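You operate a simulated robot arm through the tools that you are given. There is no shell and no other tool.

The job below is to be done with a simulated robot arm. You get a single attempt, and the scene is never put back.

TASK
Set the controls near the top of the fitting bench. At the end: the fault button two is switched on; the fault button nine is switched on; the fault button one is switched up; the fault button four is switched on; whatever was shut is shut again. Leave all else as you found it, and nothing knocked over.

It is judged by the outcome, as a careful person would: the job done as asked, and still so three seconds after it is handed in. It fails if anything else is knocked over, pushed out of place, dropped, spilled or broken.

THE ROBOT
A 6-joint arm with a two-finger gripper, fixed in place. Base frame: the origin is at the foot of the arm, x ahead of it, y to its left, z up; the work surface is at about z = 840. Units: mm, rad, N and s.
Its first joint turns from -2.897 to 2.897 rad. Payload 2.45 kg.
The TCP is the grasp point between the finger pads, 20 mm short of the fingertips. In the tool frame z runs along the fingers and y along their closing line. Largest opening 140 mm; the body of the gripper starts 168 mm behind the TCP.
Orientation is that of the tool frame in the base frame, as a unit quaternion [w, x, y, z]. With the fingers straight down and closing along the base's y, the tool's x points along the base's -x, its y along +y and its z along -z.

THE INTERFACE
- The arm moves only by the tool jog_arm. Its argument "rows" is a list of rows, each an object (a shift or turn left out is 0, a gripper value left out holds the last) with "dp": the shift along the tool's x, y, z in mm, a list of three; "angular": the turn, a rotation vector about the tool's x, y, z in degrees, a list of three; "hand": the closure in counts, from 0 (fully open) to 255 (shut). In form: [{"dp": [dx, dy, dz], "angular": [ax, ay, az], "hand": hand}, ...]. A call has 1 to 20 rows; each row is the pose to reach, as a shift and turn from the pose commanded when the call began, along the tool's axes at that moment. A row lasts 0.2 s, in which the tool goes at most 50 mm and 0.15 rad; a call with a longer step from one row to the next is refused whole, and so is a gripper value outside its range. A pose out of reach is approached as far as the arm can. The call stops where the force on the tool passes 40 N (or 10 N more than at its start, if that is more) or the arm is blocked; 0.2 s more then pass. Each finger travels about 45 mm/s and halts on what it meets, pressing with about 25 N; the grip force reading is that of the motor and also rises with nothing between the fingers. The clock runs only during rows and for 0.2 s after the last one: add rows that repeat a pose to give the fingers time. It gives the time, the measured TCP pose, the force on the tool (base axes), the opening and the grip force at its end, in the units of the frame above (readings bear some noise), with the torque about the TCP (base axes, N m) and any sound that the robot's microphone picked up, and new pictures: "views" is both (left out), scene, wrist or none.
- Cameras (640 x 400 px; columns grow to the right, rows downward): "scene" is fixed at [64.3, -500.4, 1588]; the picture's right is [0.48, -0.87, 0.00], its down [-0.35, -0.19, -0.92] and it looks along [0.80, 0.44, -0.40] (base axes); focal length 317 px, centre (320, 200). "wrist" rides on the gripper at [78, 11, -209] in the tool frame; the picture's right is [-0.14, 0.99, 0.00], its down [-0.92, -0.13, -0.37] and it looks along [-0.36, -0.05, 0.93] (tool axes); focal length 280 px, centre (320, 200). There is no depth. A picture from a camera that has moved, and an enlarged one, comes with that camera's place and axes in the base frame and with its lens. The place of the scene camera against the robot may be out by one fixed shift of up to 25 mm in any direction.
- zoom(camera, box): a new picture of the part [left, top, right, bottom] of that camera's present view, enlarged. It takes no simulated time.
- hand_in(): hands the job in; it is judged then, once.

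Nothing tells you positions but the pictures and the camera data. Unless the task says otherwise, let go and move clear before handing in.

The tools are called after "Emit:" as name(argument=value, ...) on one line, values as JSON. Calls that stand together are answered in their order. jog_arm: Moves the arm, as the interface text tells. Its arguments: {"type":"object","properties":{"rows":{"type":"array","items":{"type":"object","properties":{"dp":{"type":"array","items":{"type":"number"}},"angular":{"type":"array","items":{"type":"number"}},"hand":{"type":"number"}}}},"views":{"type":"string","enum":["both","scene","wrist","none"]}},"required":["rows"]} The other tools are called the same way: zoom (camera, box) takes an enlarged picture of a part of a camera's view; hand_in () hands the job in.

At the start:

```text
t: 0.0
position: [795.9, -185.3, 1123.9]
orientation: [0.0, 0.0, 1.0, 0.001]
force: [0.3, 0.1, -0.1]
moment: [-0.03, 0.03, 0.01]
grip_width: 139.7
grasp_force: 0.1
```

scene: 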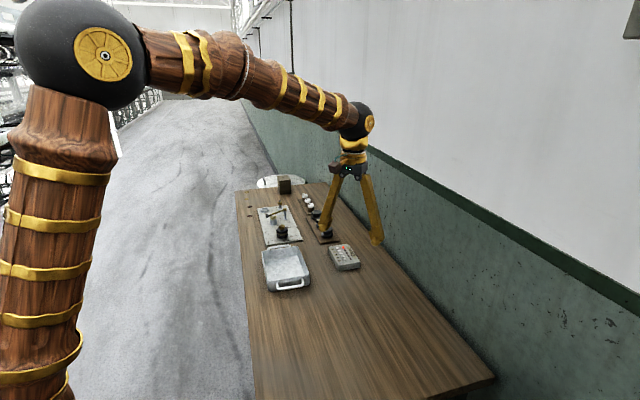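
wrist: 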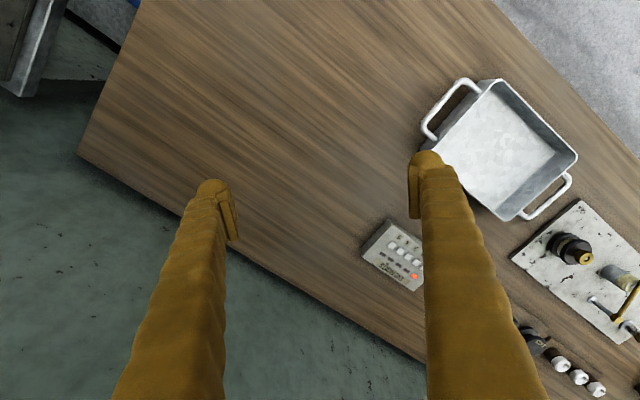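

I see a bench with a tray, a small keypad-like box, a panel with a handle and knob, and a strip with white buttons. I'll zoom in on both cameras to identify the controls before moving.

Emit:
zoom(camera="scene", box=[230, 160, 390, 300])

Emit:
zoom(camera="wrist", box=[340, 200, 450, 300])

Emit:
zoom(camera="wrist", box=[480, 190, 640, 400])

Emit:
zoom(camera="scene", box=[310, 230, 370, 280])

```text
2.86 times, centred on (310, 230) of scene
camera zoom: at [64.3, -500.4, 1588.0], right [0.48, -0.87, 0.0], down [-0.35, -0.19, -0.92], along [0.8, 0.44, -0.4], focal length 905 px, centre (349, 114)
```

zoom: 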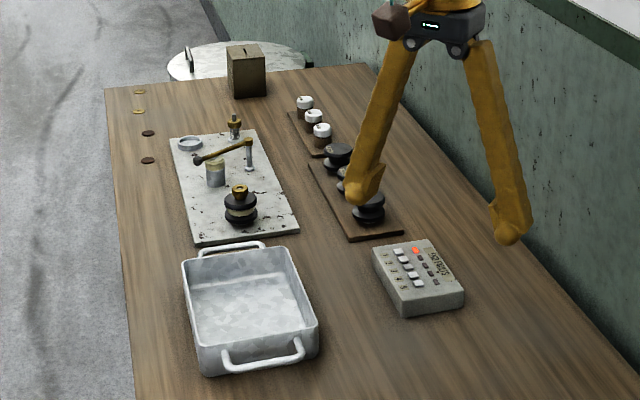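

```text
4.00 times, centred on (395, 250) of wrist
camera zoom: at [717.3, -174.8, 1333.0], right [0.14, 0.99, 0.0], down [0.92, -0.13, 0.37], along [0.36, -0.05, -0.93], focal length 1122 px, centre (20, 0)
```

zoom: 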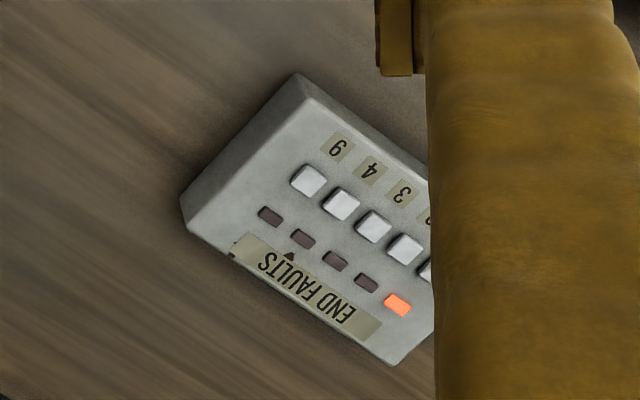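

```text
1.90 times, centred on (560, 295) of wrist
camera zoom: at [717.3, -174.8, 1333.0], right [0.14, 0.99, 0.0], down [0.92, -0.13, 0.37], along [0.36, -0.05, -0.93], focal length 534 px, centre (-137, 19)
```

zoom: 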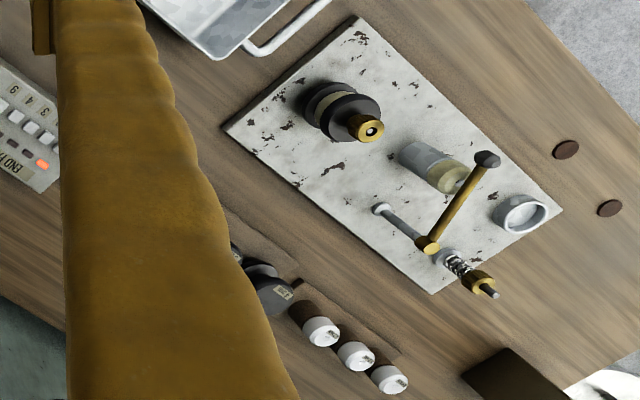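

```text
8.00 times, centred on (340, 255) of scene
camera zoom: at [64.3, -500.4, 1588.0], right [0.48, -0.87, 0.0], down [-0.35, -0.19, -0.92], along [0.8, 0.44, -0.4], focal length 2535 px, centre (160, -240)
```

zoom: 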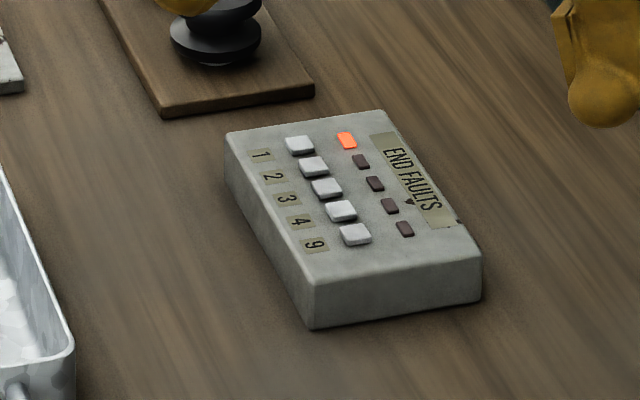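

The bench has a grey "END FAULTS" box with five buttons (1, 2, 3, 4, 9) and a lamp beside each. Only lamp 1 is lit, and the box is around x≈1000–1060, y≈-80…-20. I'll slide the gripper left so the wrist camera sees the box between the open fingers.

Emit:
jog_arm(rows=[{"dp": [0, 40, 0]}, {"dp": [0, 80, 0]}, {"dp": [0, 125, 0]}, {"dp": [0, 125, 0]}])

```text
t: 1.0
position: [797.4, -57.1, 1127.2]
orientation: [0.0, 0.0, 1.0, 0.0]
force: [-0.6, 0.4, 0.4]
moment: [0.03, 0.01, 0.0]
grip_width: 140.1
grasp_force: 0.1
camera wrist: at [718.9, -47.4, 1335.3], right [0.14, 0.99, 0.0], down [0.92, -0.13, 0.37], along [0.37, -0.05, -0.93], focal length 280 px, centre (320, 200)
```

scene: 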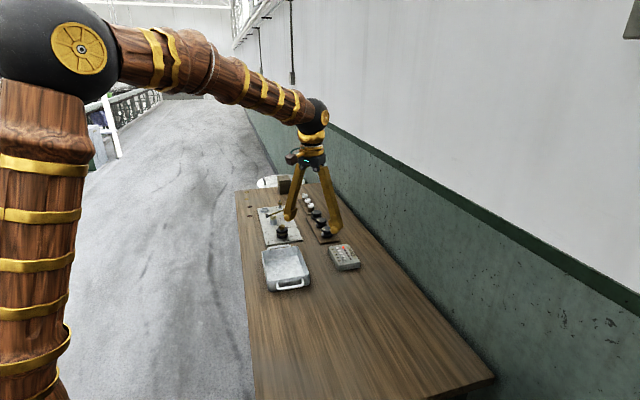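
wrist: 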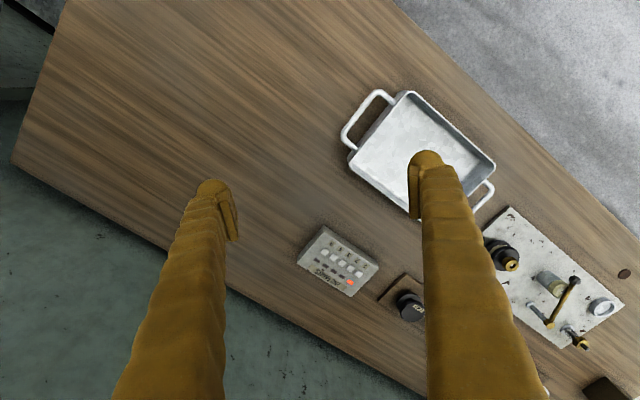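

Emit:
zoom(camera="wrist", box=[292, 220, 388, 300])

Emit:
zoom(camera="scene", box=[324, 238, 364, 274])

Emit:
zoom(camera="scene", box=[250, 170, 350, 250])

```text
5.00 times, centred on (340, 260) of wrist
camera zoom: at [718.9, -47.4, 1335.3], right [0.14, 0.99, 0.0], down [0.92, -0.13, 0.37], along [0.37, -0.05, -0.93], focal length 1402 px, centre (220, -100)
```

zoom: 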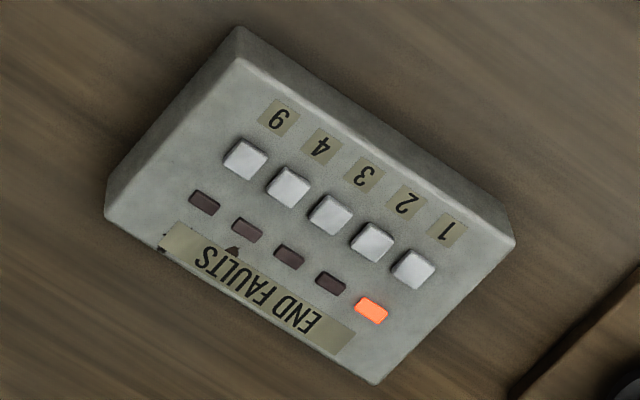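

```text
11.11 times, centred on (344, 256) of scene
camera zoom: at [64.3, -500.4, 1588.0], right [0.48, -0.87, 0.0], down [-0.35, -0.19, -0.92], along [0.8, 0.44, -0.4], focal length 3521 px, centre (53, -422)
```

zoom: 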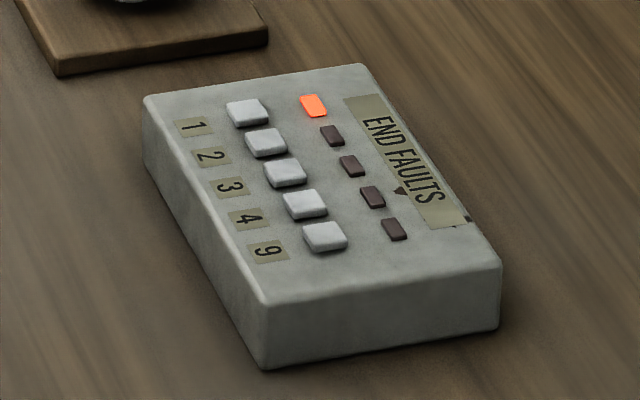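

```text
5.00 times, centred on (300, 210) of scene
camera zoom: at [64.3, -500.4, 1588.0], right [0.48, -0.87, 0.0], down [-0.35, -0.19, -0.92], along [0.8, 0.44, -0.4], focal length 1584 px, centre (420, 150)
```

zoom: 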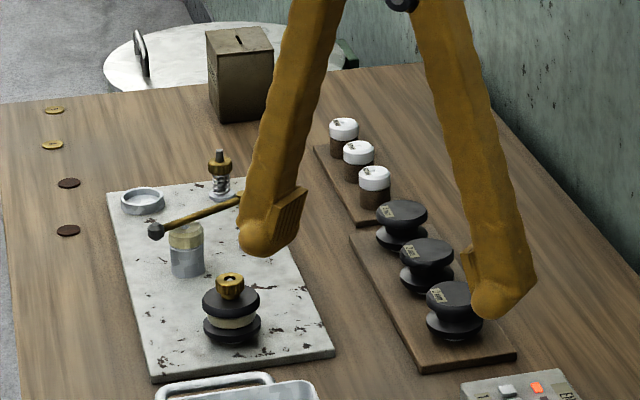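

I'll zoom in harder on each button, to check whether button 1 sits at a different height from the others.

Emit:
zoom(camera="scene", box=[335, 244, 351, 254])

Emit:
zoom(camera="scene", box=[338, 252, 354, 262])

Emit:
zoom(camera="wrist", box=[355, 260, 387, 280])

Emit:
zoom(camera="wrist", box=[315, 240, 347, 260])

```text
16.00 times, centred on (343, 249) of scene
camera zoom: at [64.3, -500.4, 1588.0], right [0.48, -0.87, 0.0], down [-0.35, -0.19, -0.92], along [0.8, 0.44, -0.4], focal length 5070 px, centre (-48, -584)
```

zoom: 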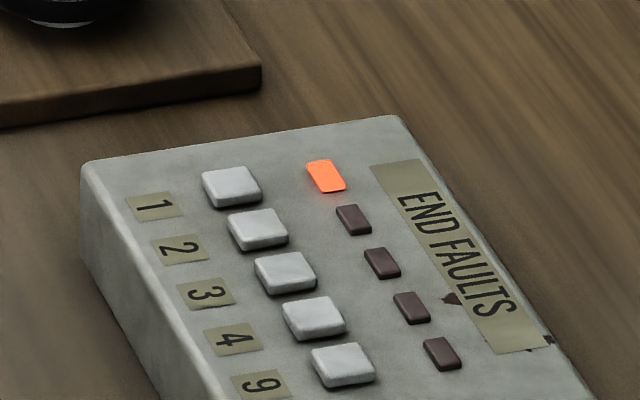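

```text
16.00 times, centred on (346, 257) of scene
camera zoom: at [64.3, -500.4, 1588.0], right [0.48, -0.87, 0.0], down [-0.35, -0.19, -0.92], along [0.8, 0.44, -0.4], focal length 5070 px, centre (-96, -712)
```

zoom: 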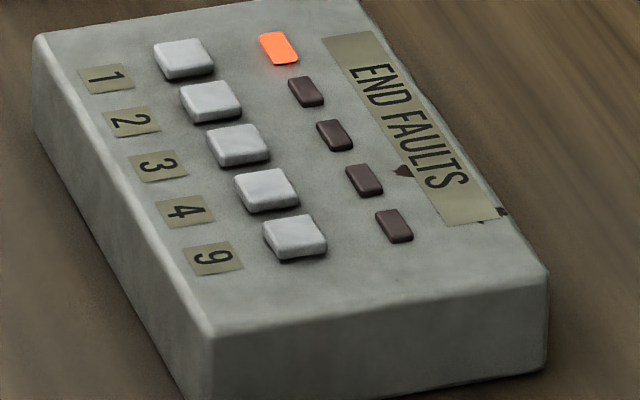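

```text
16.00 times, centred on (371, 270) of wrist
camera zoom: at [718.9, -47.4, 1335.3], right [0.14, 0.99, 0.0], down [0.92, -0.13, 0.37], along [0.37, -0.05, -0.93], focal length 4486 px, centre (-496, -920)
```

zoom: 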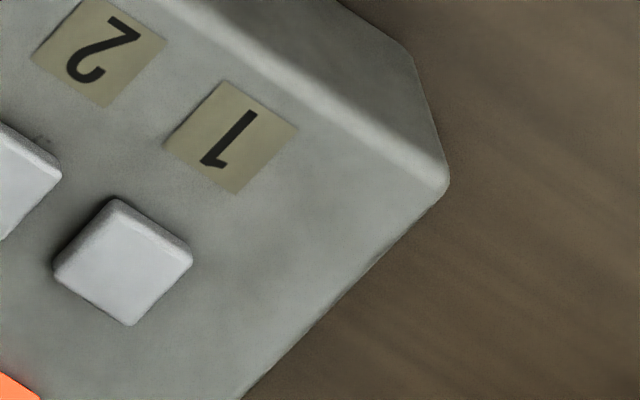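

```text
16.00 times, centred on (331, 250) of wrist
camera zoom: at [718.9, -47.4, 1335.3], right [0.14, 0.99, 0.0], down [0.92, -0.13, 0.37], along [0.37, -0.05, -0.93], focal length 4486 px, centre (144, -600)
```

zoom: 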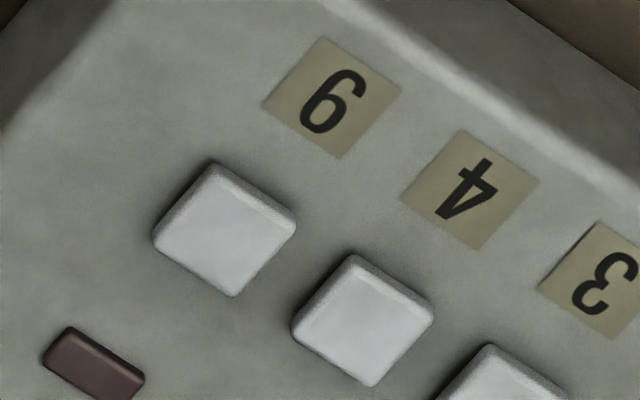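

Emit:
zoom(camera="scene", box=[339, 246, 345, 250])

Emit:
zoom(camera="scene", box=[342, 250, 348, 254])

Emit:
zoom(camera="wrist", box=[342, 254, 366, 269])

Emit:
zoom(camera="wrist", box=[346, 260, 370, 280])

```text
16.00 times, centred on (342, 248) of scene
camera zoom: at [64.3, -500.4, 1588.0], right [0.48, -0.87, 0.0], down [-0.35, -0.19, -0.92], along [0.8, 0.44, -0.4], focal length 5070 px, centre (-32, -568)
```

zoom: 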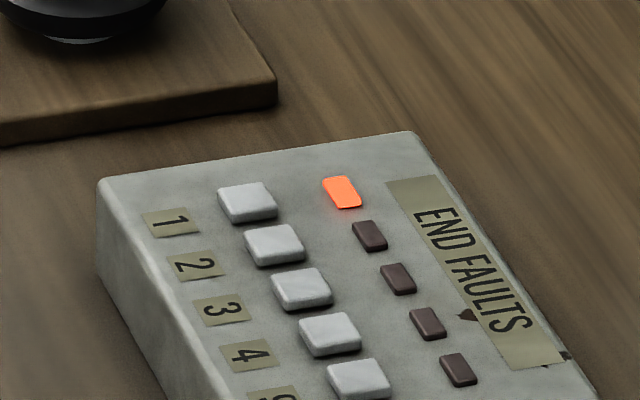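

```text
16.00 times, centred on (345, 252) of scene
camera zoom: at [64.3, -500.4, 1588.0], right [0.48, -0.87, 0.0], down [-0.35, -0.19, -0.92], along [0.8, 0.44, -0.4], focal length 5070 px, centre (-80, -632)
```

zoom: 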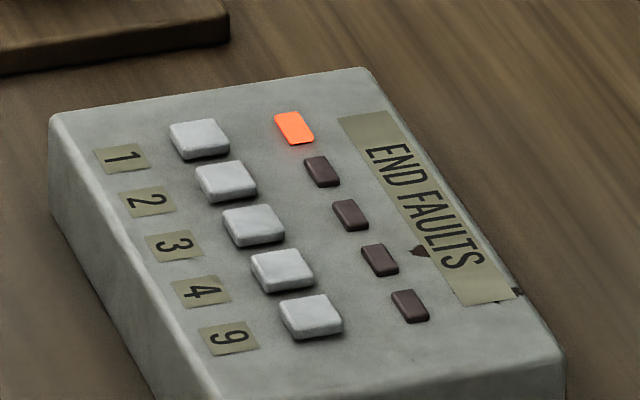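

```text
16.00 times, centred on (354, 262) of wrist
camera zoom: at [718.9, -47.4, 1335.3], right [0.14, 0.99, 0.0], down [0.92, -0.13, 0.37], along [0.37, -0.05, -0.93], focal length 4486 px, centre (-224, -784)
```

zoom: 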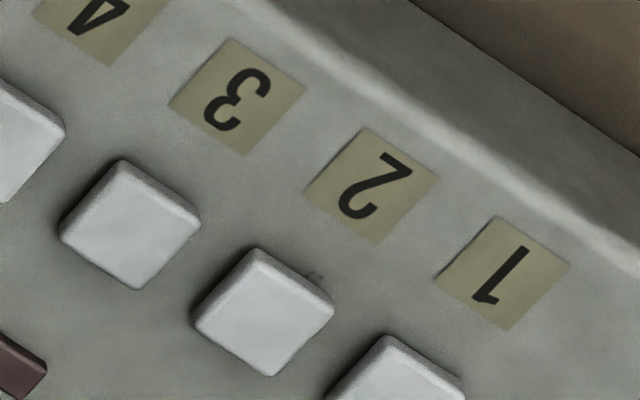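

```text
16.00 times, centred on (358, 270) of wrist
camera zoom: at [718.9, -47.4, 1335.3], right [0.14, 0.99, 0.0], down [0.92, -0.13, 0.37], along [0.37, -0.05, -0.93], focal length 4486 px, centre (-288, -920)
```

zoom: 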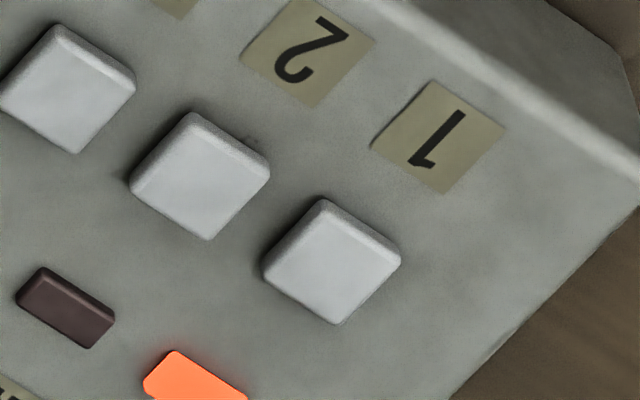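

The buttons all stand at the same height, with a pitch of about 21 mm and the row running at about 45° to base x. State shows only in the lamps. The box is about 1010–1070 mm out, so I'll need a tilted tool. First I'll close the fingers in free air and look at the tip shape I'll press with.

Emit:
jog_arm(rows=[{"hand": 255}, {"hand": 255}, {"hand": 255}, {"hand": 255}, {"hand": 255}, {"hand": 255}, {"hand": 255}, {"hand": 255}, {"hand": 255}, {"hand": 255}])

Emit:
zoom(camera="scene", box=[280, 140, 350, 240])

Emit:
zoom(camera="wrist", box=[260, 150, 380, 250])

```text
t: 3.2
position: [797.3, -57.8, 1125.5]
orientation: [0.001, 0.001, 1.0, 0.0]
force: [0.9, 0.2, -0.3]
moment: [0.02, -0.02, 0.02]
grip_width: 0.2
grasp_force: 25.1
camera wrist: at [718.9, -47.7, 1335.2], right [0.14, 0.99, 0.0], down [0.92, -0.13, 0.37], along [0.36, -0.05, -0.93], focal length 280 px, centre (320, 200)
```

scene: 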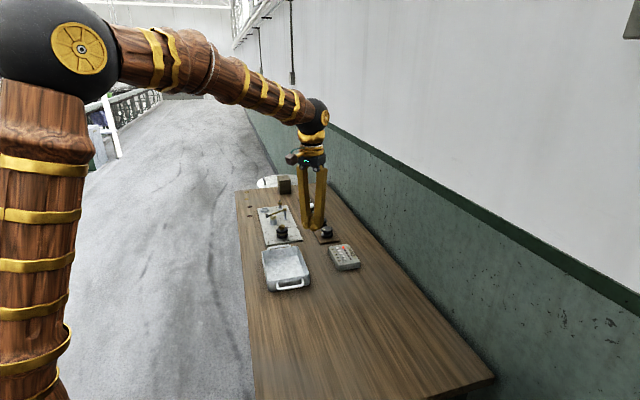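
wrist: 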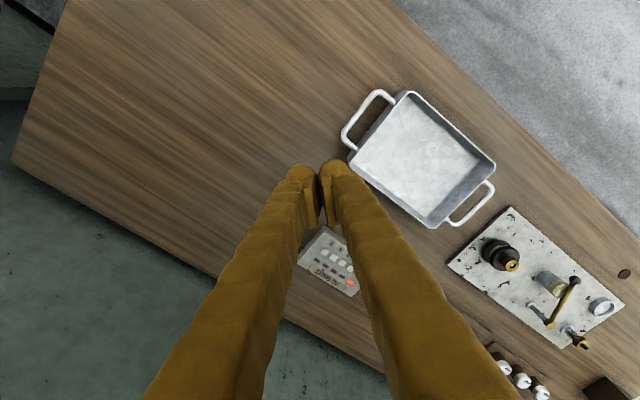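

```text
4.00 times, centred on (315, 190) of scene
camera zoom: at [64.3, -500.4, 1588.0], right [0.48, -0.87, 0.0], down [-0.35, -0.19, -0.92], along [0.8, 0.44, -0.4], focal length 1268 px, centre (340, 240)
```

zoom: 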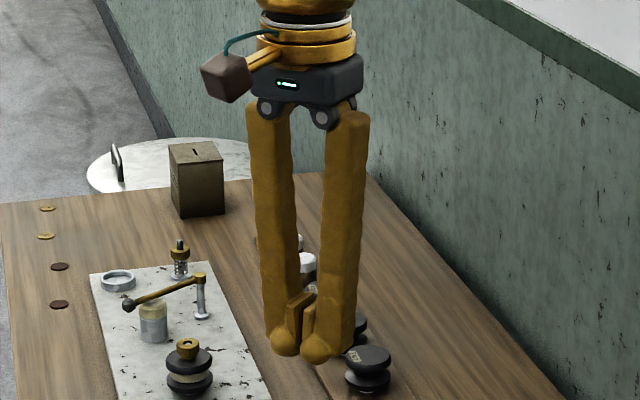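

```text
4.00 times, centred on (320, 200) of wrist
camera zoom: at [718.9, -47.7, 1335.2], right [0.14, 0.99, 0.0], down [0.92, -0.13, 0.37], along [0.36, -0.05, -0.93], focal length 1122 px, centre (320, 200)
```

zoom: 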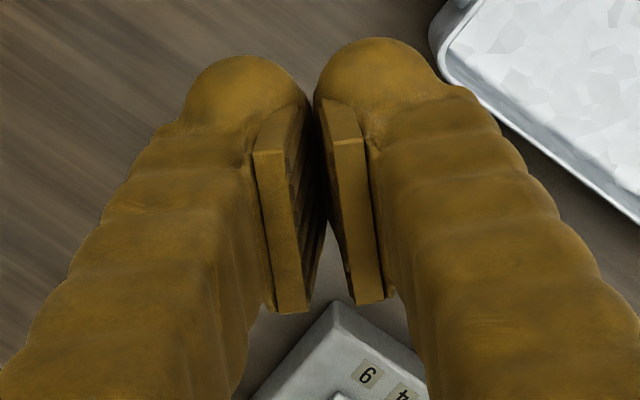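

Each closed fingertip ends in a rounded bulb beside a pad, so I need to know where it really makes contact. I'll do a gentle touch test on bare wood around (797, -165), away from all objects, first moving to just above it.

Emit:
jog_arm(rows=[{"dp": [0, -45, 0]}, {"dp": [0, -90, 0]}, {"dp": [0, -110, 30]}, {"dp": [0, -110, 75]}, {"dp": [0, -110, 120]}, {"dp": [0, -110, 165]}, {"dp": [0, -110, 205]}, {"dp": [0, -110, 230]}, {"dp": [0, -110, 230]}])

Emit:
zoom(camera="scene", box=[290, 150, 430, 290])

```text
t: 5.2
position: [799.5, -171.7, 892.8]
orientation: [-0.001, 0.0, 1.0, 0.0]
force: [-0.3, -0.3, 0.2]
moment: [0.0, 0.01, -0.05]
grip_width: 0.0
grasp_force: 25.3
camera wrist: at [720.8, -160.1, 1102.6], right [0.14, 0.99, 0.0], down [0.92, -0.13, 0.37], along [0.37, -0.05, -0.93], focal length 280 px, centre (320, 200)
```

scene: 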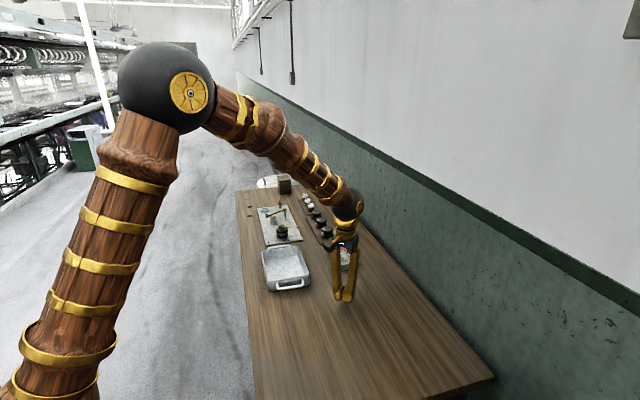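
wrist: 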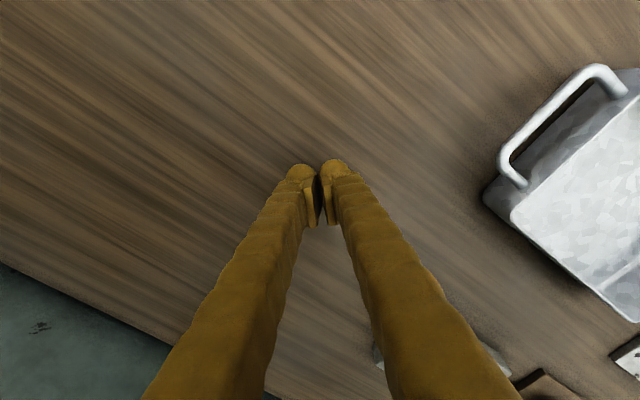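

```text
2.86 times, centred on (360, 220) of scene
camera zoom: at [64.3, -500.4, 1588.0], right [0.48, -0.87, 0.0], down [-0.35, -0.19, -0.92], along [0.8, 0.44, -0.4], focal length 905 px, centre (206, 143)
```

zoom: 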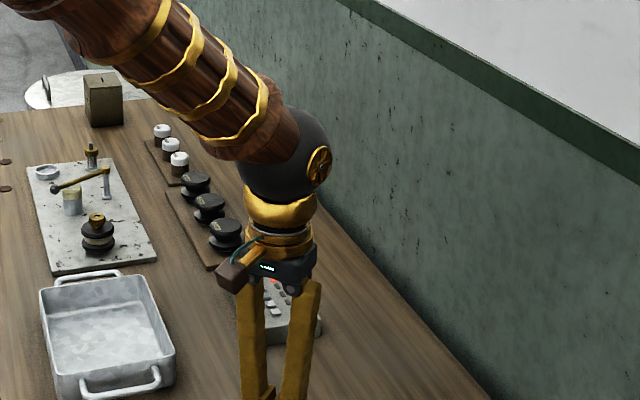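

The gripper is now over bare wood with TCP z≈894. I'll lower it in small steps until it touches, to find the true tip length.

Emit:
jog_arm(rows=[{"dp": [0, 0, 8]}, {"dp": [0, 0, 14]}, {"dp": [0, 0, 17]}, {"dp": [0, 0, 19]}, {"dp": [0, 0, 21]}, {"dp": [0, 0, 23]}, {"dp": [0, 0, 25]}, {"dp": [0, 0, 27]}, {"dp": [0, 0, 29]}, {"dp": [0, 0, 31]}, {"dp": [0, 0, 32]}, {"dp": [0, 0, 33]}, {"dp": [0, 0, 34]}, {"dp": [0, 0, 35]}, {"dp": [0, 0, 36]}, {"dp": [0, 0, 37]}, {"dp": [0, 0, 38]}])

Emit:
zoom(camera="scene", box=[310, 270, 380, 320])

Emit:
zoom(camera="wrist", box=[260, 140, 380, 240])

```text
t: 8.4
position: [796.1, -170.0, 858.9]
orientation: [0.0, 0.001, 1.0, 0.001]
force: [-3.8, 1.9, 7.3]
moment: [0.04, 0.12, -0.01]
grip_width: 0.0
grasp_force: 29.2
stopped in row 16: the force on the tool passed its limit at 44 N (the readings are from after the stop); the commanded pose is now the measured one
camera wrist: at [717.7, -159.9, 1068.8], right [0.14, 0.99, 0.0], down [0.92, -0.13, 0.37], along [0.37, -0.05, -0.93], focal length 280 px, centre (320, 200)
```

scene: 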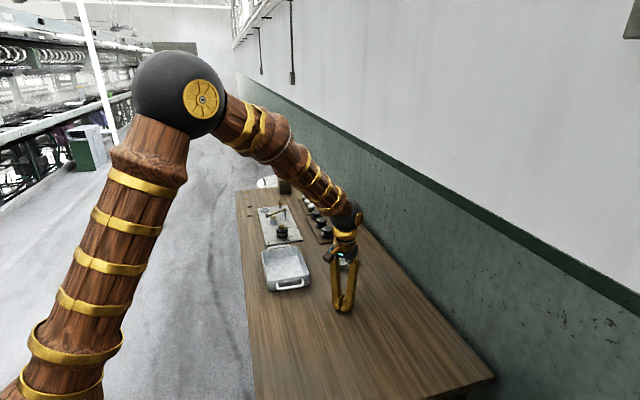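
wrist: 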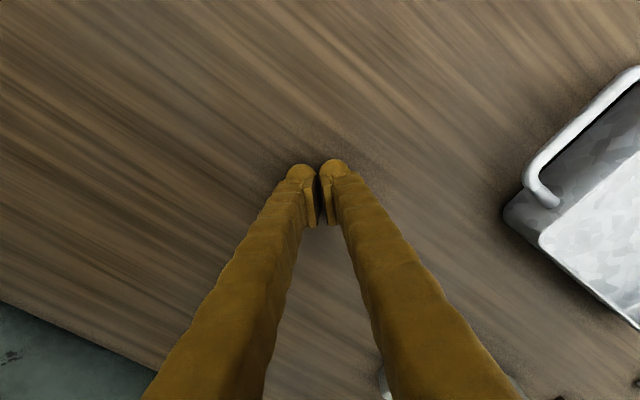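

```text
8.00 times, centred on (345, 295) of scene
camera zoom: at [64.3, -500.4, 1588.0], right [0.48, -0.87, 0.0], down [-0.35, -0.19, -0.92], along [0.8, 0.44, -0.4], focal length 2535 px, centre (120, -560)
```

zoom: 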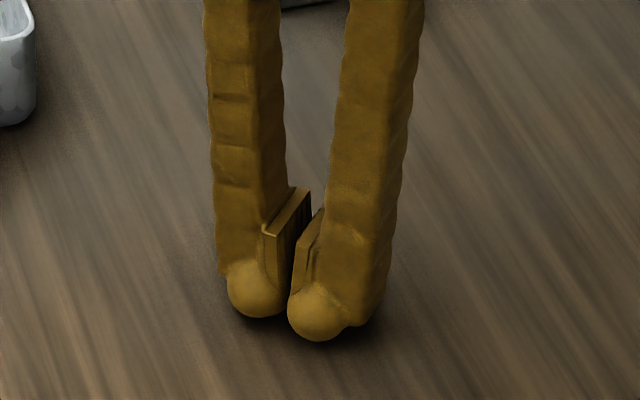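

```text
4.00 times, centred on (320, 190) of wrist
camera zoom: at [717.7, -159.9, 1068.8], right [0.14, 0.99, 0.0], down [0.92, -0.13, 0.37], along [0.37, -0.05, -0.93], focal length 1122 px, centre (320, 240)
```

zoom: 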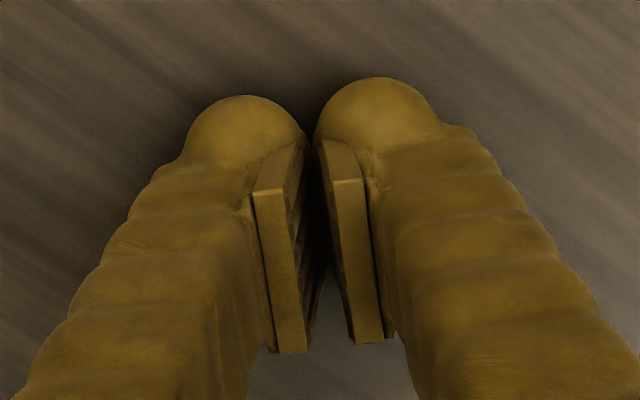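

The touch confirms the fingertips end 20 mm below the TCP, which puts the table at about 840. I'll lift off, open to roughly 90 mm so only one finger presses, tilt the tool outward 25° for reach, and look at the box from closer.

Emit:
jog_arm(rows=[{"dp": [0, 0, -45], "hand": 91}, {"dp": [0, 0, -90]}, {"dp": [0, 0, -135]}, {"dp": [0, 0, -181]}, {"dp": [-40, 15, -181], "angular": [0, -8, 0]}, {"dp": [-80, 30, -181], "angular": [0, -16, 0]}, {"dp": [-120, 45, -181], "angular": [0, -24, 0]}, {"dp": [-164, 60, -181], "angular": [0, -25, 0]}, {"dp": [-164, 60, -181], "angular": [0, -25, 0]}])

```text
t: 10.4
position: [961.4, -109.5, 1040.6]
orientation: [0.217, 0.0, 0.976, 0.0]
force: [0.0, -0.1, -0.8]
moment: [0.01, 0.03, -0.01]
grip_width: 89.9
grasp_force: 0.2
camera wrist: at [802.0, -99.5, 1197.9], right [0.12, 0.99, 0.06], down [0.68, -0.13, 0.72], along [0.72, -0.05, -0.69], focal length 280 px, centre (320, 200)
```

scene: 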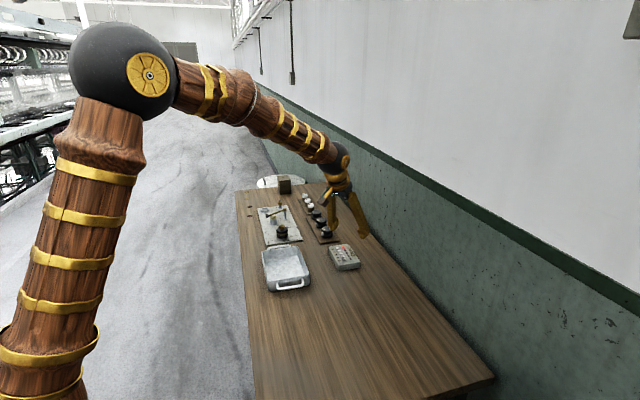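
wrist: 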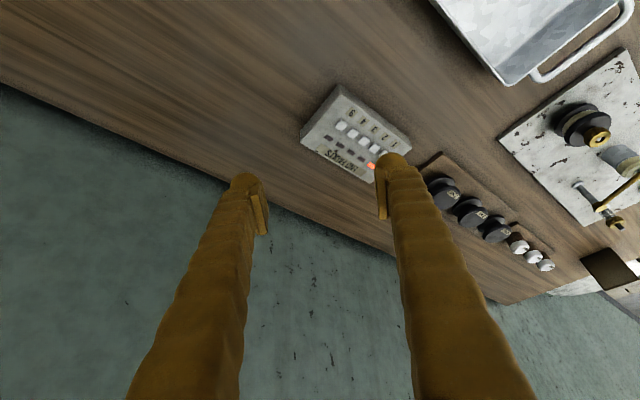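

Emit:
zoom(camera="wrist", box=[296, 80, 416, 190])

Emit:
zoom(camera="scene", box=[310, 180, 380, 275])

```text
3.64 times, centred on (356, 135) of wrist
camera zoom: at [802.0, -99.5, 1197.9], right [0.12, 0.99, 0.06], down [0.68, -0.13, 0.72], along [0.72, -0.05, -0.69], focal length 1020 px, centre (189, 436)
```

zoom: 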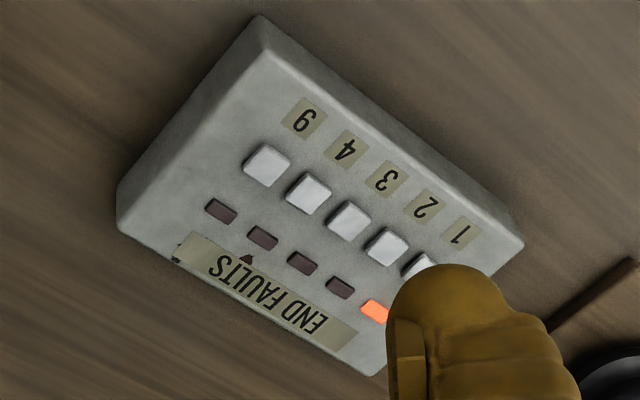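

```text
4.21 times, centred on (345, 228) of scene
camera zoom: at [64.3, -500.4, 1588.0], right [0.48, -0.87, 0.0], down [-0.35, -0.19, -0.92], along [0.8, 0.44, -0.4], focal length 1334 px, centre (215, 84)
```

zoom: 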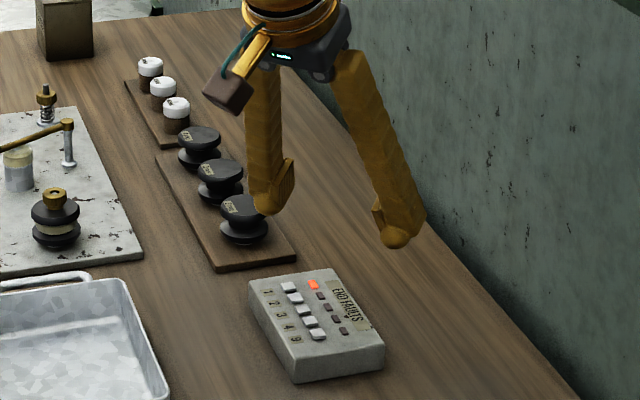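

From both wrist views I get button tops at z≈870: 9≈(1009.5,-78), 4≈(1024,-63), 3≈(1039,-48), 2≈(1054,-33), 1≈(1069,-18). I'll hover the left (+y) fingertip above button 9 with about 45 mm clearance and check the alignment.

Emit:
jog_arm(rows=[{"dp": [-3, -8, 38]}, {"dp": [-6, -16, 76]}, {"dp": [-8.9, -23, 114.5]}, {"dp": [-8.9, -23, 114.5]}])

Emit:
zoom(camera="wrist", box=[320, 80, 480, 200])

Emit:
zoom(camera="scene", box=[310, 200, 390, 280])

```text
t: 11.4
position: [1017.5, -133.5, 941.7]
orientation: [0.217, 0.001, 0.976, 0.0]
force: [0.2, -0.3, 0.0]
moment: [-0.01, -0.03, 0.01]
grip_width: 90.1
grasp_force: 0.2
camera wrist: at [857.9, -124.1, 1098.9], right [0.12, 0.99, 0.06], down [0.68, -0.13, 0.72], along [0.72, -0.05, -0.69], focal length 280 px, centre (320, 200)
```

scene: 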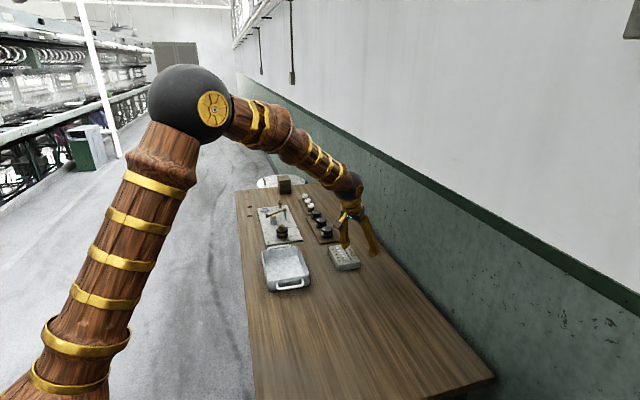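
wrist: 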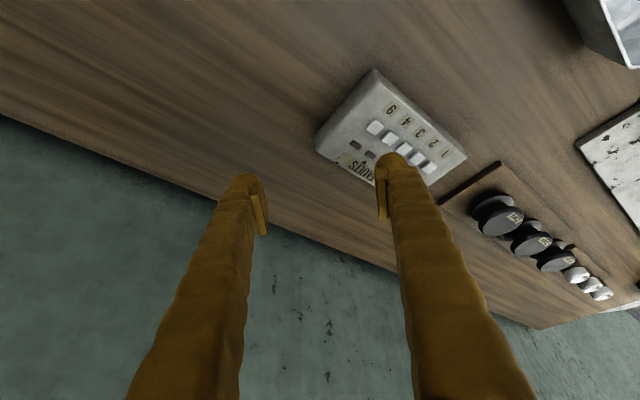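

```text
3.33 times, centred on (400, 140) of wrist
camera zoom: at [857.9, -124.1, 1098.9], right [0.12, 0.99, 0.06], down [0.68, -0.13, 0.72], along [0.72, -0.05, -0.69], focal length 935 px, centre (53, 400)
```

zoom: 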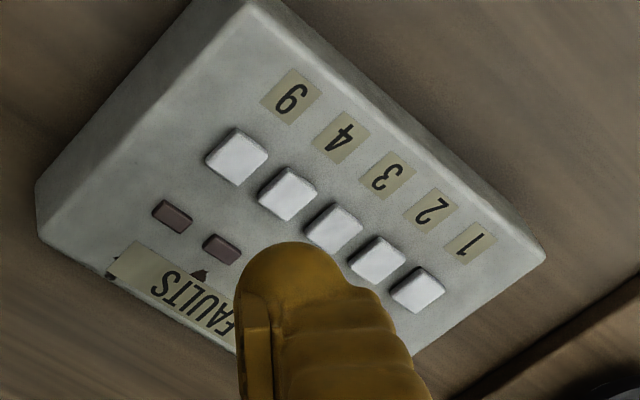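

```text
5.00 times, centred on (350, 240) of scene
camera zoom: at [64.3, -500.4, 1588.0], right [0.48, -0.87, 0.0], down [-0.35, -0.19, -0.92], along [0.8, 0.44, -0.4], focal length 1584 px, centre (170, 0)
```

zoom: 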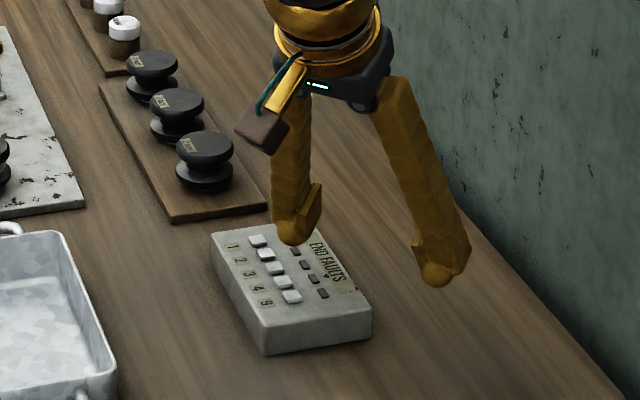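

Alignment checks out: the fingertip ball centre is over about (1009.4,-74.4) and button 9 is at (1009.6,-77.5). I'll go straight down in base z in small steps to first contact.

Emit:
jog_arm(rows=[{"dp": [8.45, 0, 18.13]}, {"dp": [14.37, 0, 30.81]}, {"dp": [16.9, 0, 36.25]}, {"dp": [17.75, 0, 38.06]}, {"dp": [18.59, 0, 39.88]}, {"dp": [19.02, 0, 40.78]}, {"dp": [19.44, 0, 41.69]}, {"dp": [19.86, 0, 42.6]}, {"dp": [20.28, 0, 43.5]}])

Emit:
zoom(camera="wrist", box=[320, 100, 480, 220])

Emit:
zoom(camera="scene", box=[320, 235, 370, 275])

```text
t: 13.4
position: [1017.2, -133.4, 893.7]
orientation: [0.217, 0.0, 0.976, 0.0]
force: [-0.5, -0.4, 3.1]
moment: [0.21, 0.05, 0.09]
grip_width: 90.3
grasp_force: 0.7
heard: click
camera wrist: at [857.6, -123.0, 1049.0], right [0.12, 0.99, 0.06], down [0.68, -0.13, 0.72], along [0.72, -0.05, -0.69], focal length 280 px, centre (320, 200)
```

scene: 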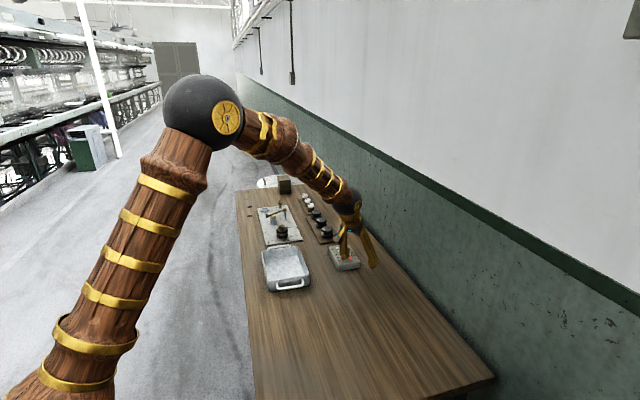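
wrist: 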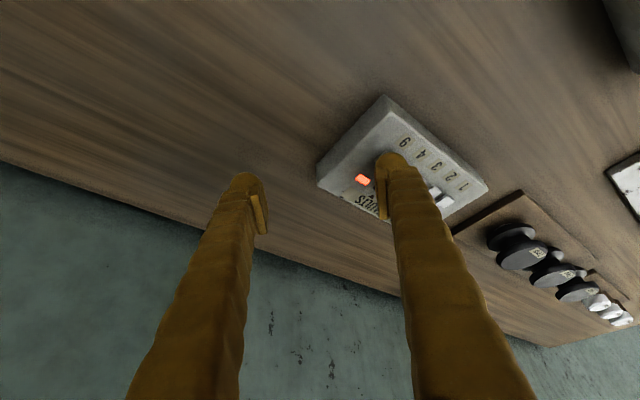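

```text
3.33 times, centred on (400, 160) of wrist
camera zoom: at [857.6, -123.0, 1049.0], right [0.12, 0.99, 0.06], down [0.68, -0.13, 0.72], along [0.72, -0.05, -0.69], focal length 935 px, centre (53, 333)
```

zoom: 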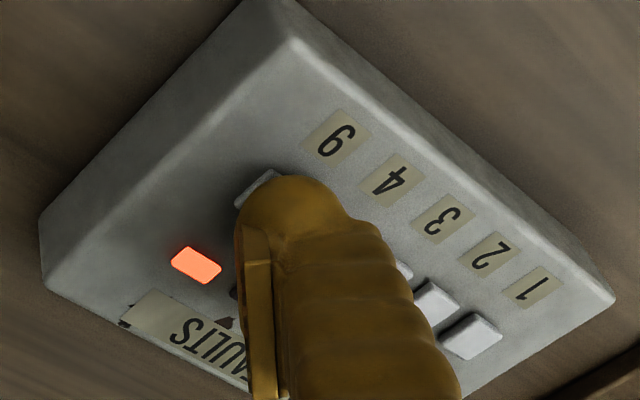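

```text
10.00 times, centred on (345, 255) of scene
camera zoom: at [64.3, -500.4, 1588.0], right [0.48, -0.87, 0.0], down [-0.35, -0.19, -0.92], along [0.8, 0.44, -0.4], focal length 3169 px, centre (70, -350)
```

zoom: 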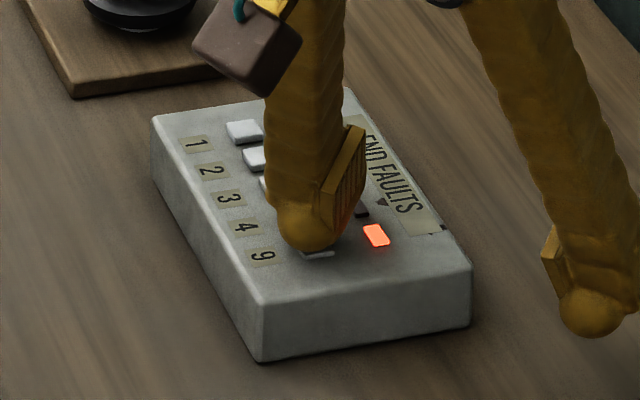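

A click was heard and lamp 9 is lit with only about 3 N. I'll lift straight up and check that lamp 9 stays on and whether the latched button sits lower.

Emit:
jog_arm(rows=[{"dp": [-8.45, 0, -18.13]}, {"dp": [-19.02, 0, -40.78]}, {"dp": [-19.02, 0, -40.78]}])

Emit:
zoom(camera="wrist", box=[320, 80, 480, 200])

Emit:
zoom(camera="scene", box=[335, 250, 355, 266])

```text
t: 14.2
position: [1016.2, -134.4, 936.0]
orientation: [0.216, 0.0, 0.976, 0.0]
force: [-0.8, 1.1, -0.3]
moment: [0.03, -0.04, -0.01]
grip_width: 89.8
grasp_force: 0.0
camera wrist: at [856.9, -123.0, 1092.9], right [0.12, 0.99, 0.06], down [0.68, -0.13, 0.72], along [0.72, -0.05, -0.69], focal length 280 px, centre (320, 200)
```

scene: 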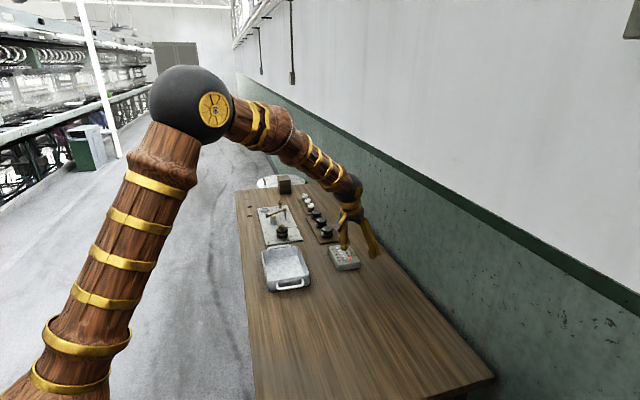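
wrist: 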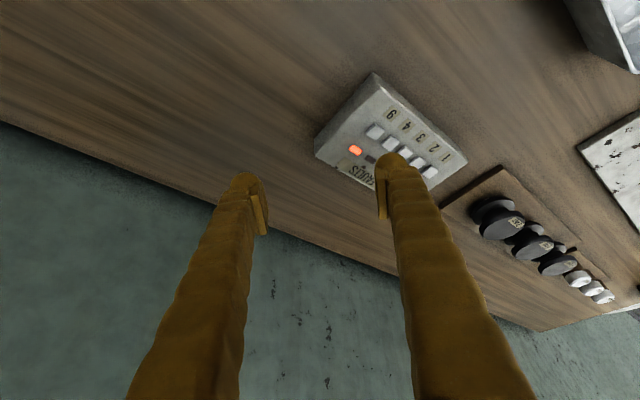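

```text
3.33 times, centred on (400, 140) of wrist
camera zoom: at [856.9, -123.0, 1092.9], right [0.12, 0.99, 0.06], down [0.68, -0.13, 0.72], along [0.72, -0.05, -0.69], focal length 935 px, centre (53, 400)
```

zoom: 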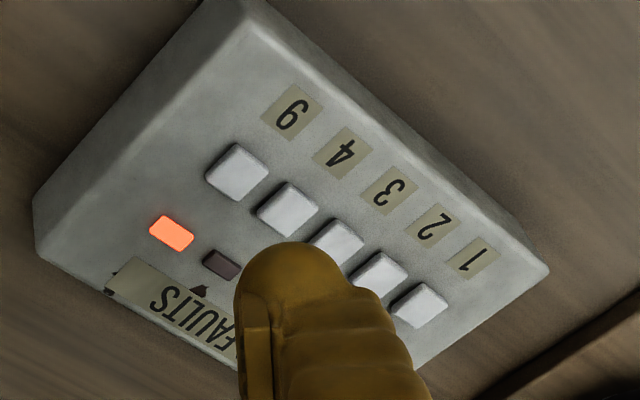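

```text
16.00 times, centred on (345, 258) of scene
camera zoom: at [64.3, -500.4, 1588.0], right [0.48, -0.87, 0.0], down [-0.35, -0.19, -0.92], along [0.8, 0.44, -0.4], focal length 5070 px, centre (-80, -728)
```

zoom: 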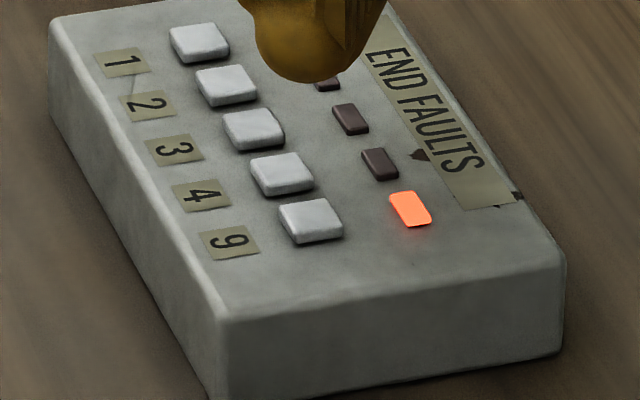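

Lamp 9 stays on and the box hasn't moved. The finger hides lamp 1 from here, so I'll move over button 4 and check the lamps again before pressing.

Emit:
jog_arm(rows=[{"dp": [-13.5, 15.3, 6.3]}, {"dp": [-13.5, 15.3, 6.3]}])

Emit:
zoom(camera="wrist", box=[320, 80, 480, 200])

Emit:
zoom(camera="scene", box=[325, 235, 365, 270])

```text
t: 14.8
position: [1032.7, -117.2, 935.8]
orientation: [0.217, -0.001, 0.976, 0.001]
force: [0.6, -0.2, -0.7]
moment: [0.02, 0.0, -0.01]
grip_width: 89.9
grasp_force: 0.1
camera wrist: at [872.3, -107.0, 1092.7], right [0.13, 0.99, 0.06], down [0.68, -0.13, 0.72], along [0.72, -0.05, -0.69], focal length 280 px, centre (320, 200)
```

scene: 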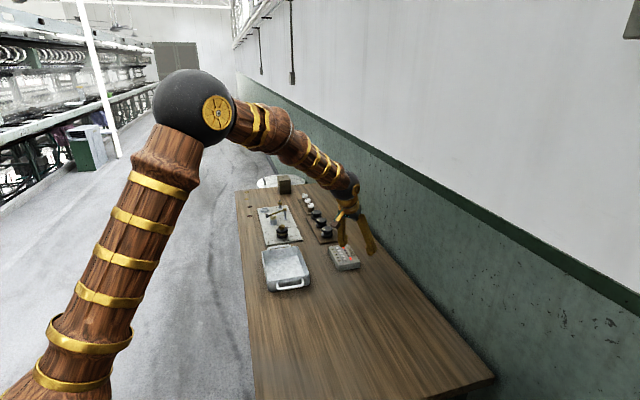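
wrist: 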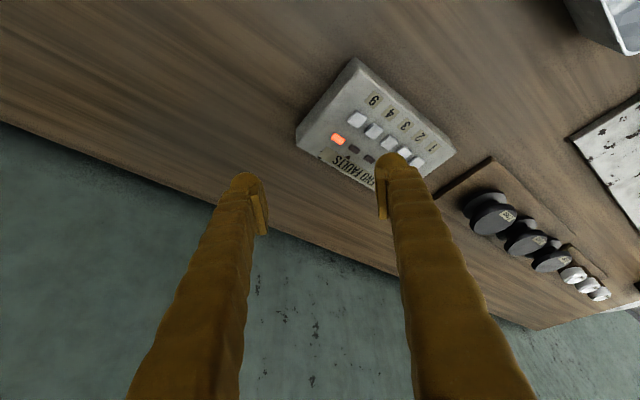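

```text
3.33 times, centred on (400, 140) of wrist
camera zoom: at [872.3, -107.0, 1092.7], right [0.13, 0.99, 0.06], down [0.68, -0.13, 0.72], along [0.72, -0.05, -0.69], focal length 935 px, centre (53, 400)
```

zoom: 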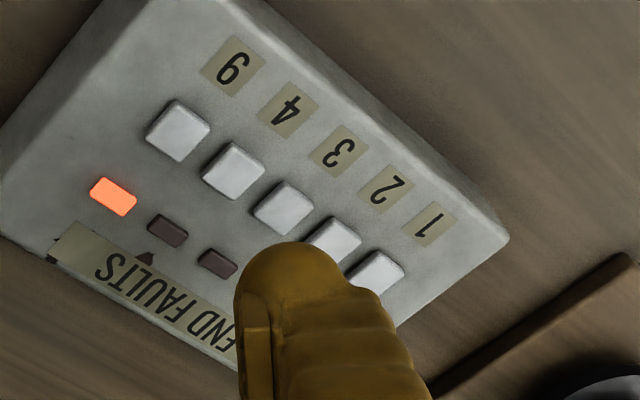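

```text
11.43 times, centred on (345, 252) of scene
camera zoom: at [64.3, -500.4, 1588.0], right [0.48, -0.87, 0.0], down [-0.35, -0.19, -0.92], along [0.8, 0.44, -0.4], focal length 3622 px, centre (34, -400)
```

zoom: 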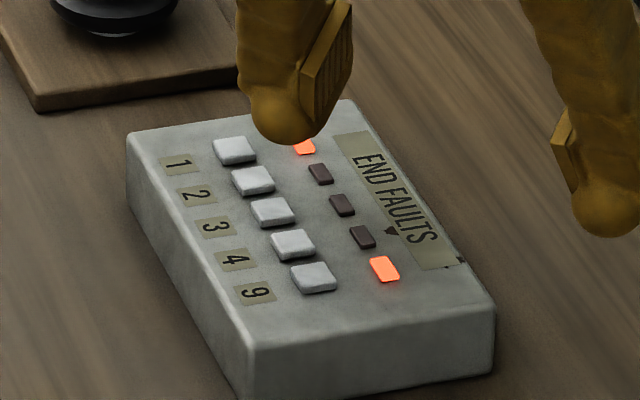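

Emit:
zoom(camera="wrist", box=[338, 95, 378, 120])

Emit:
zoom(camera="wrist", box=[352, 105, 392, 130])

Emit:
zoom(camera="scene", box=[338, 254, 354, 266])

```text
16.00 times, centred on (358, 108) of wrist
camera zoom: at [872.3, -107.0, 1092.7], right [0.13, 0.99, 0.06], down [0.68, -0.13, 0.72], along [0.72, -0.05, -0.69], focal length 4486 px, centre (-288, 1680)
```

zoom: 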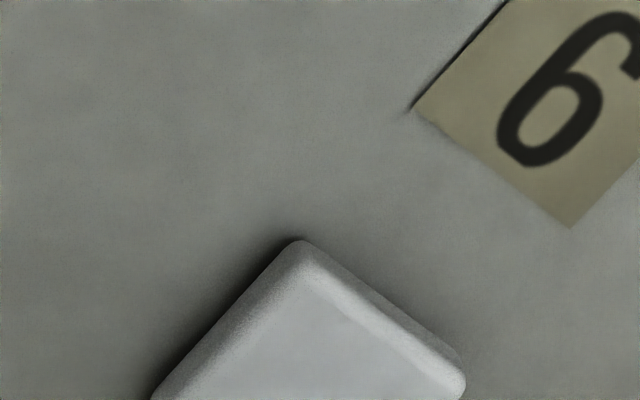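

```text
16.00 times, centred on (372, 118) of wrist
camera zoom: at [872.3, -107.0, 1092.7], right [0.13, 0.99, 0.06], down [0.68, -0.13, 0.72], along [0.72, -0.05, -0.69], focal length 4486 px, centre (-512, 1520)
```

zoom: 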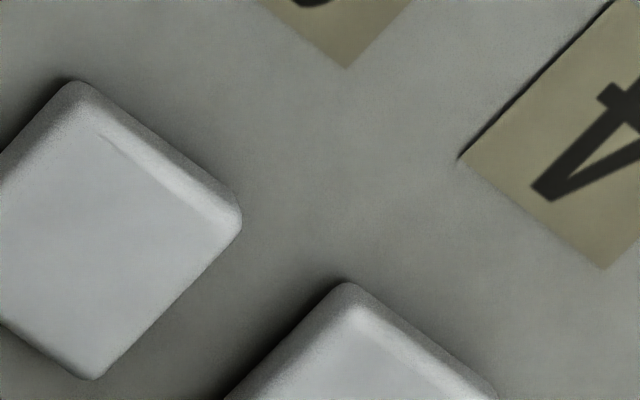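

```text
16.00 times, centred on (346, 260) of scene
camera zoom: at [64.3, -500.4, 1588.0], right [0.48, -0.87, 0.0], down [-0.35, -0.19, -0.92], along [0.8, 0.44, -0.4], focal length 5070 px, centre (-96, -760)
```

zoom: 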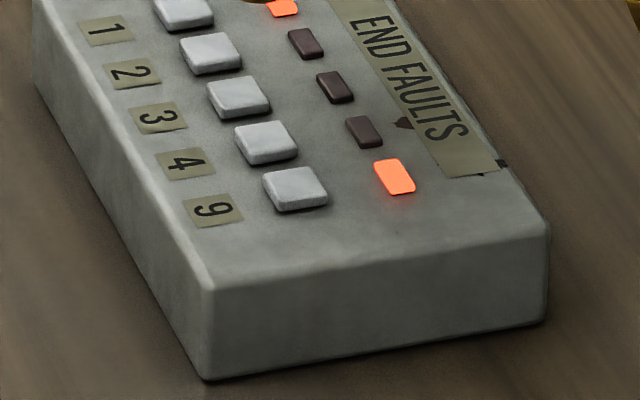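

Emit:
zoom(camera="wrist", box=[354, 110, 374, 122])

Emit:
zoom(camera="wrist", box=[366, 122, 390, 140])

Emit:
zoom(camera="wrist", box=[380, 128, 404, 146])

```text
16.00 times, centred on (364, 116) of wrist
camera zoom: at [872.3, -107.0, 1092.7], right [0.13, 0.99, 0.06], down [0.68, -0.13, 0.72], along [0.72, -0.05, -0.69], focal length 4486 px, centre (-384, 1544)
```

zoom: 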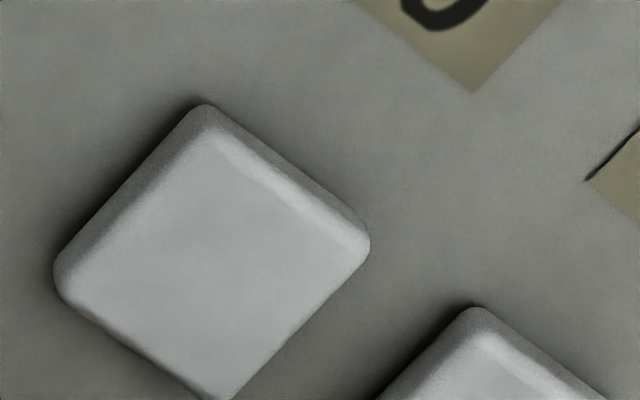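

```text
16.00 times, centred on (378, 131) of wrist
camera zoom: at [872.3, -107.0, 1092.7], right [0.13, 0.99, 0.06], down [0.68, -0.13, 0.72], along [0.72, -0.05, -0.69], focal length 4486 px, centre (-608, 1304)
```

zoom: 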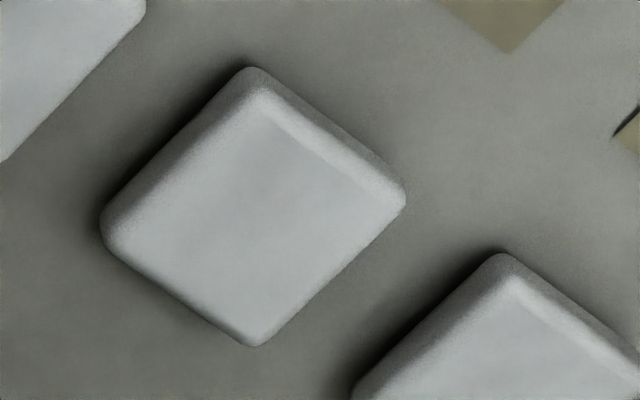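

```text
16.00 times, centred on (392, 137) of wrist
camera zoom: at [872.3, -107.0, 1092.7], right [0.13, 0.99, 0.06], down [0.68, -0.13, 0.72], along [0.72, -0.05, -0.69], focal length 4486 px, centre (-832, 1208)
```

zoom: 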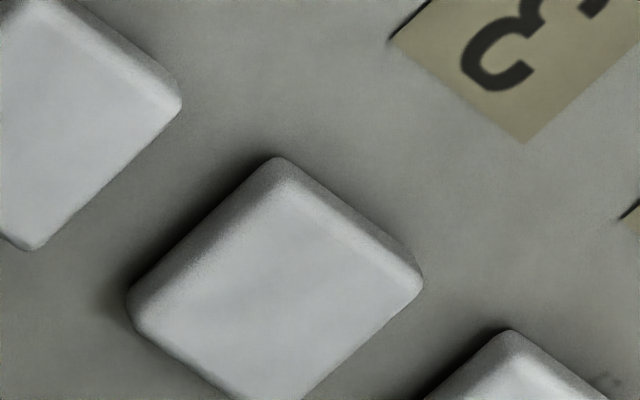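

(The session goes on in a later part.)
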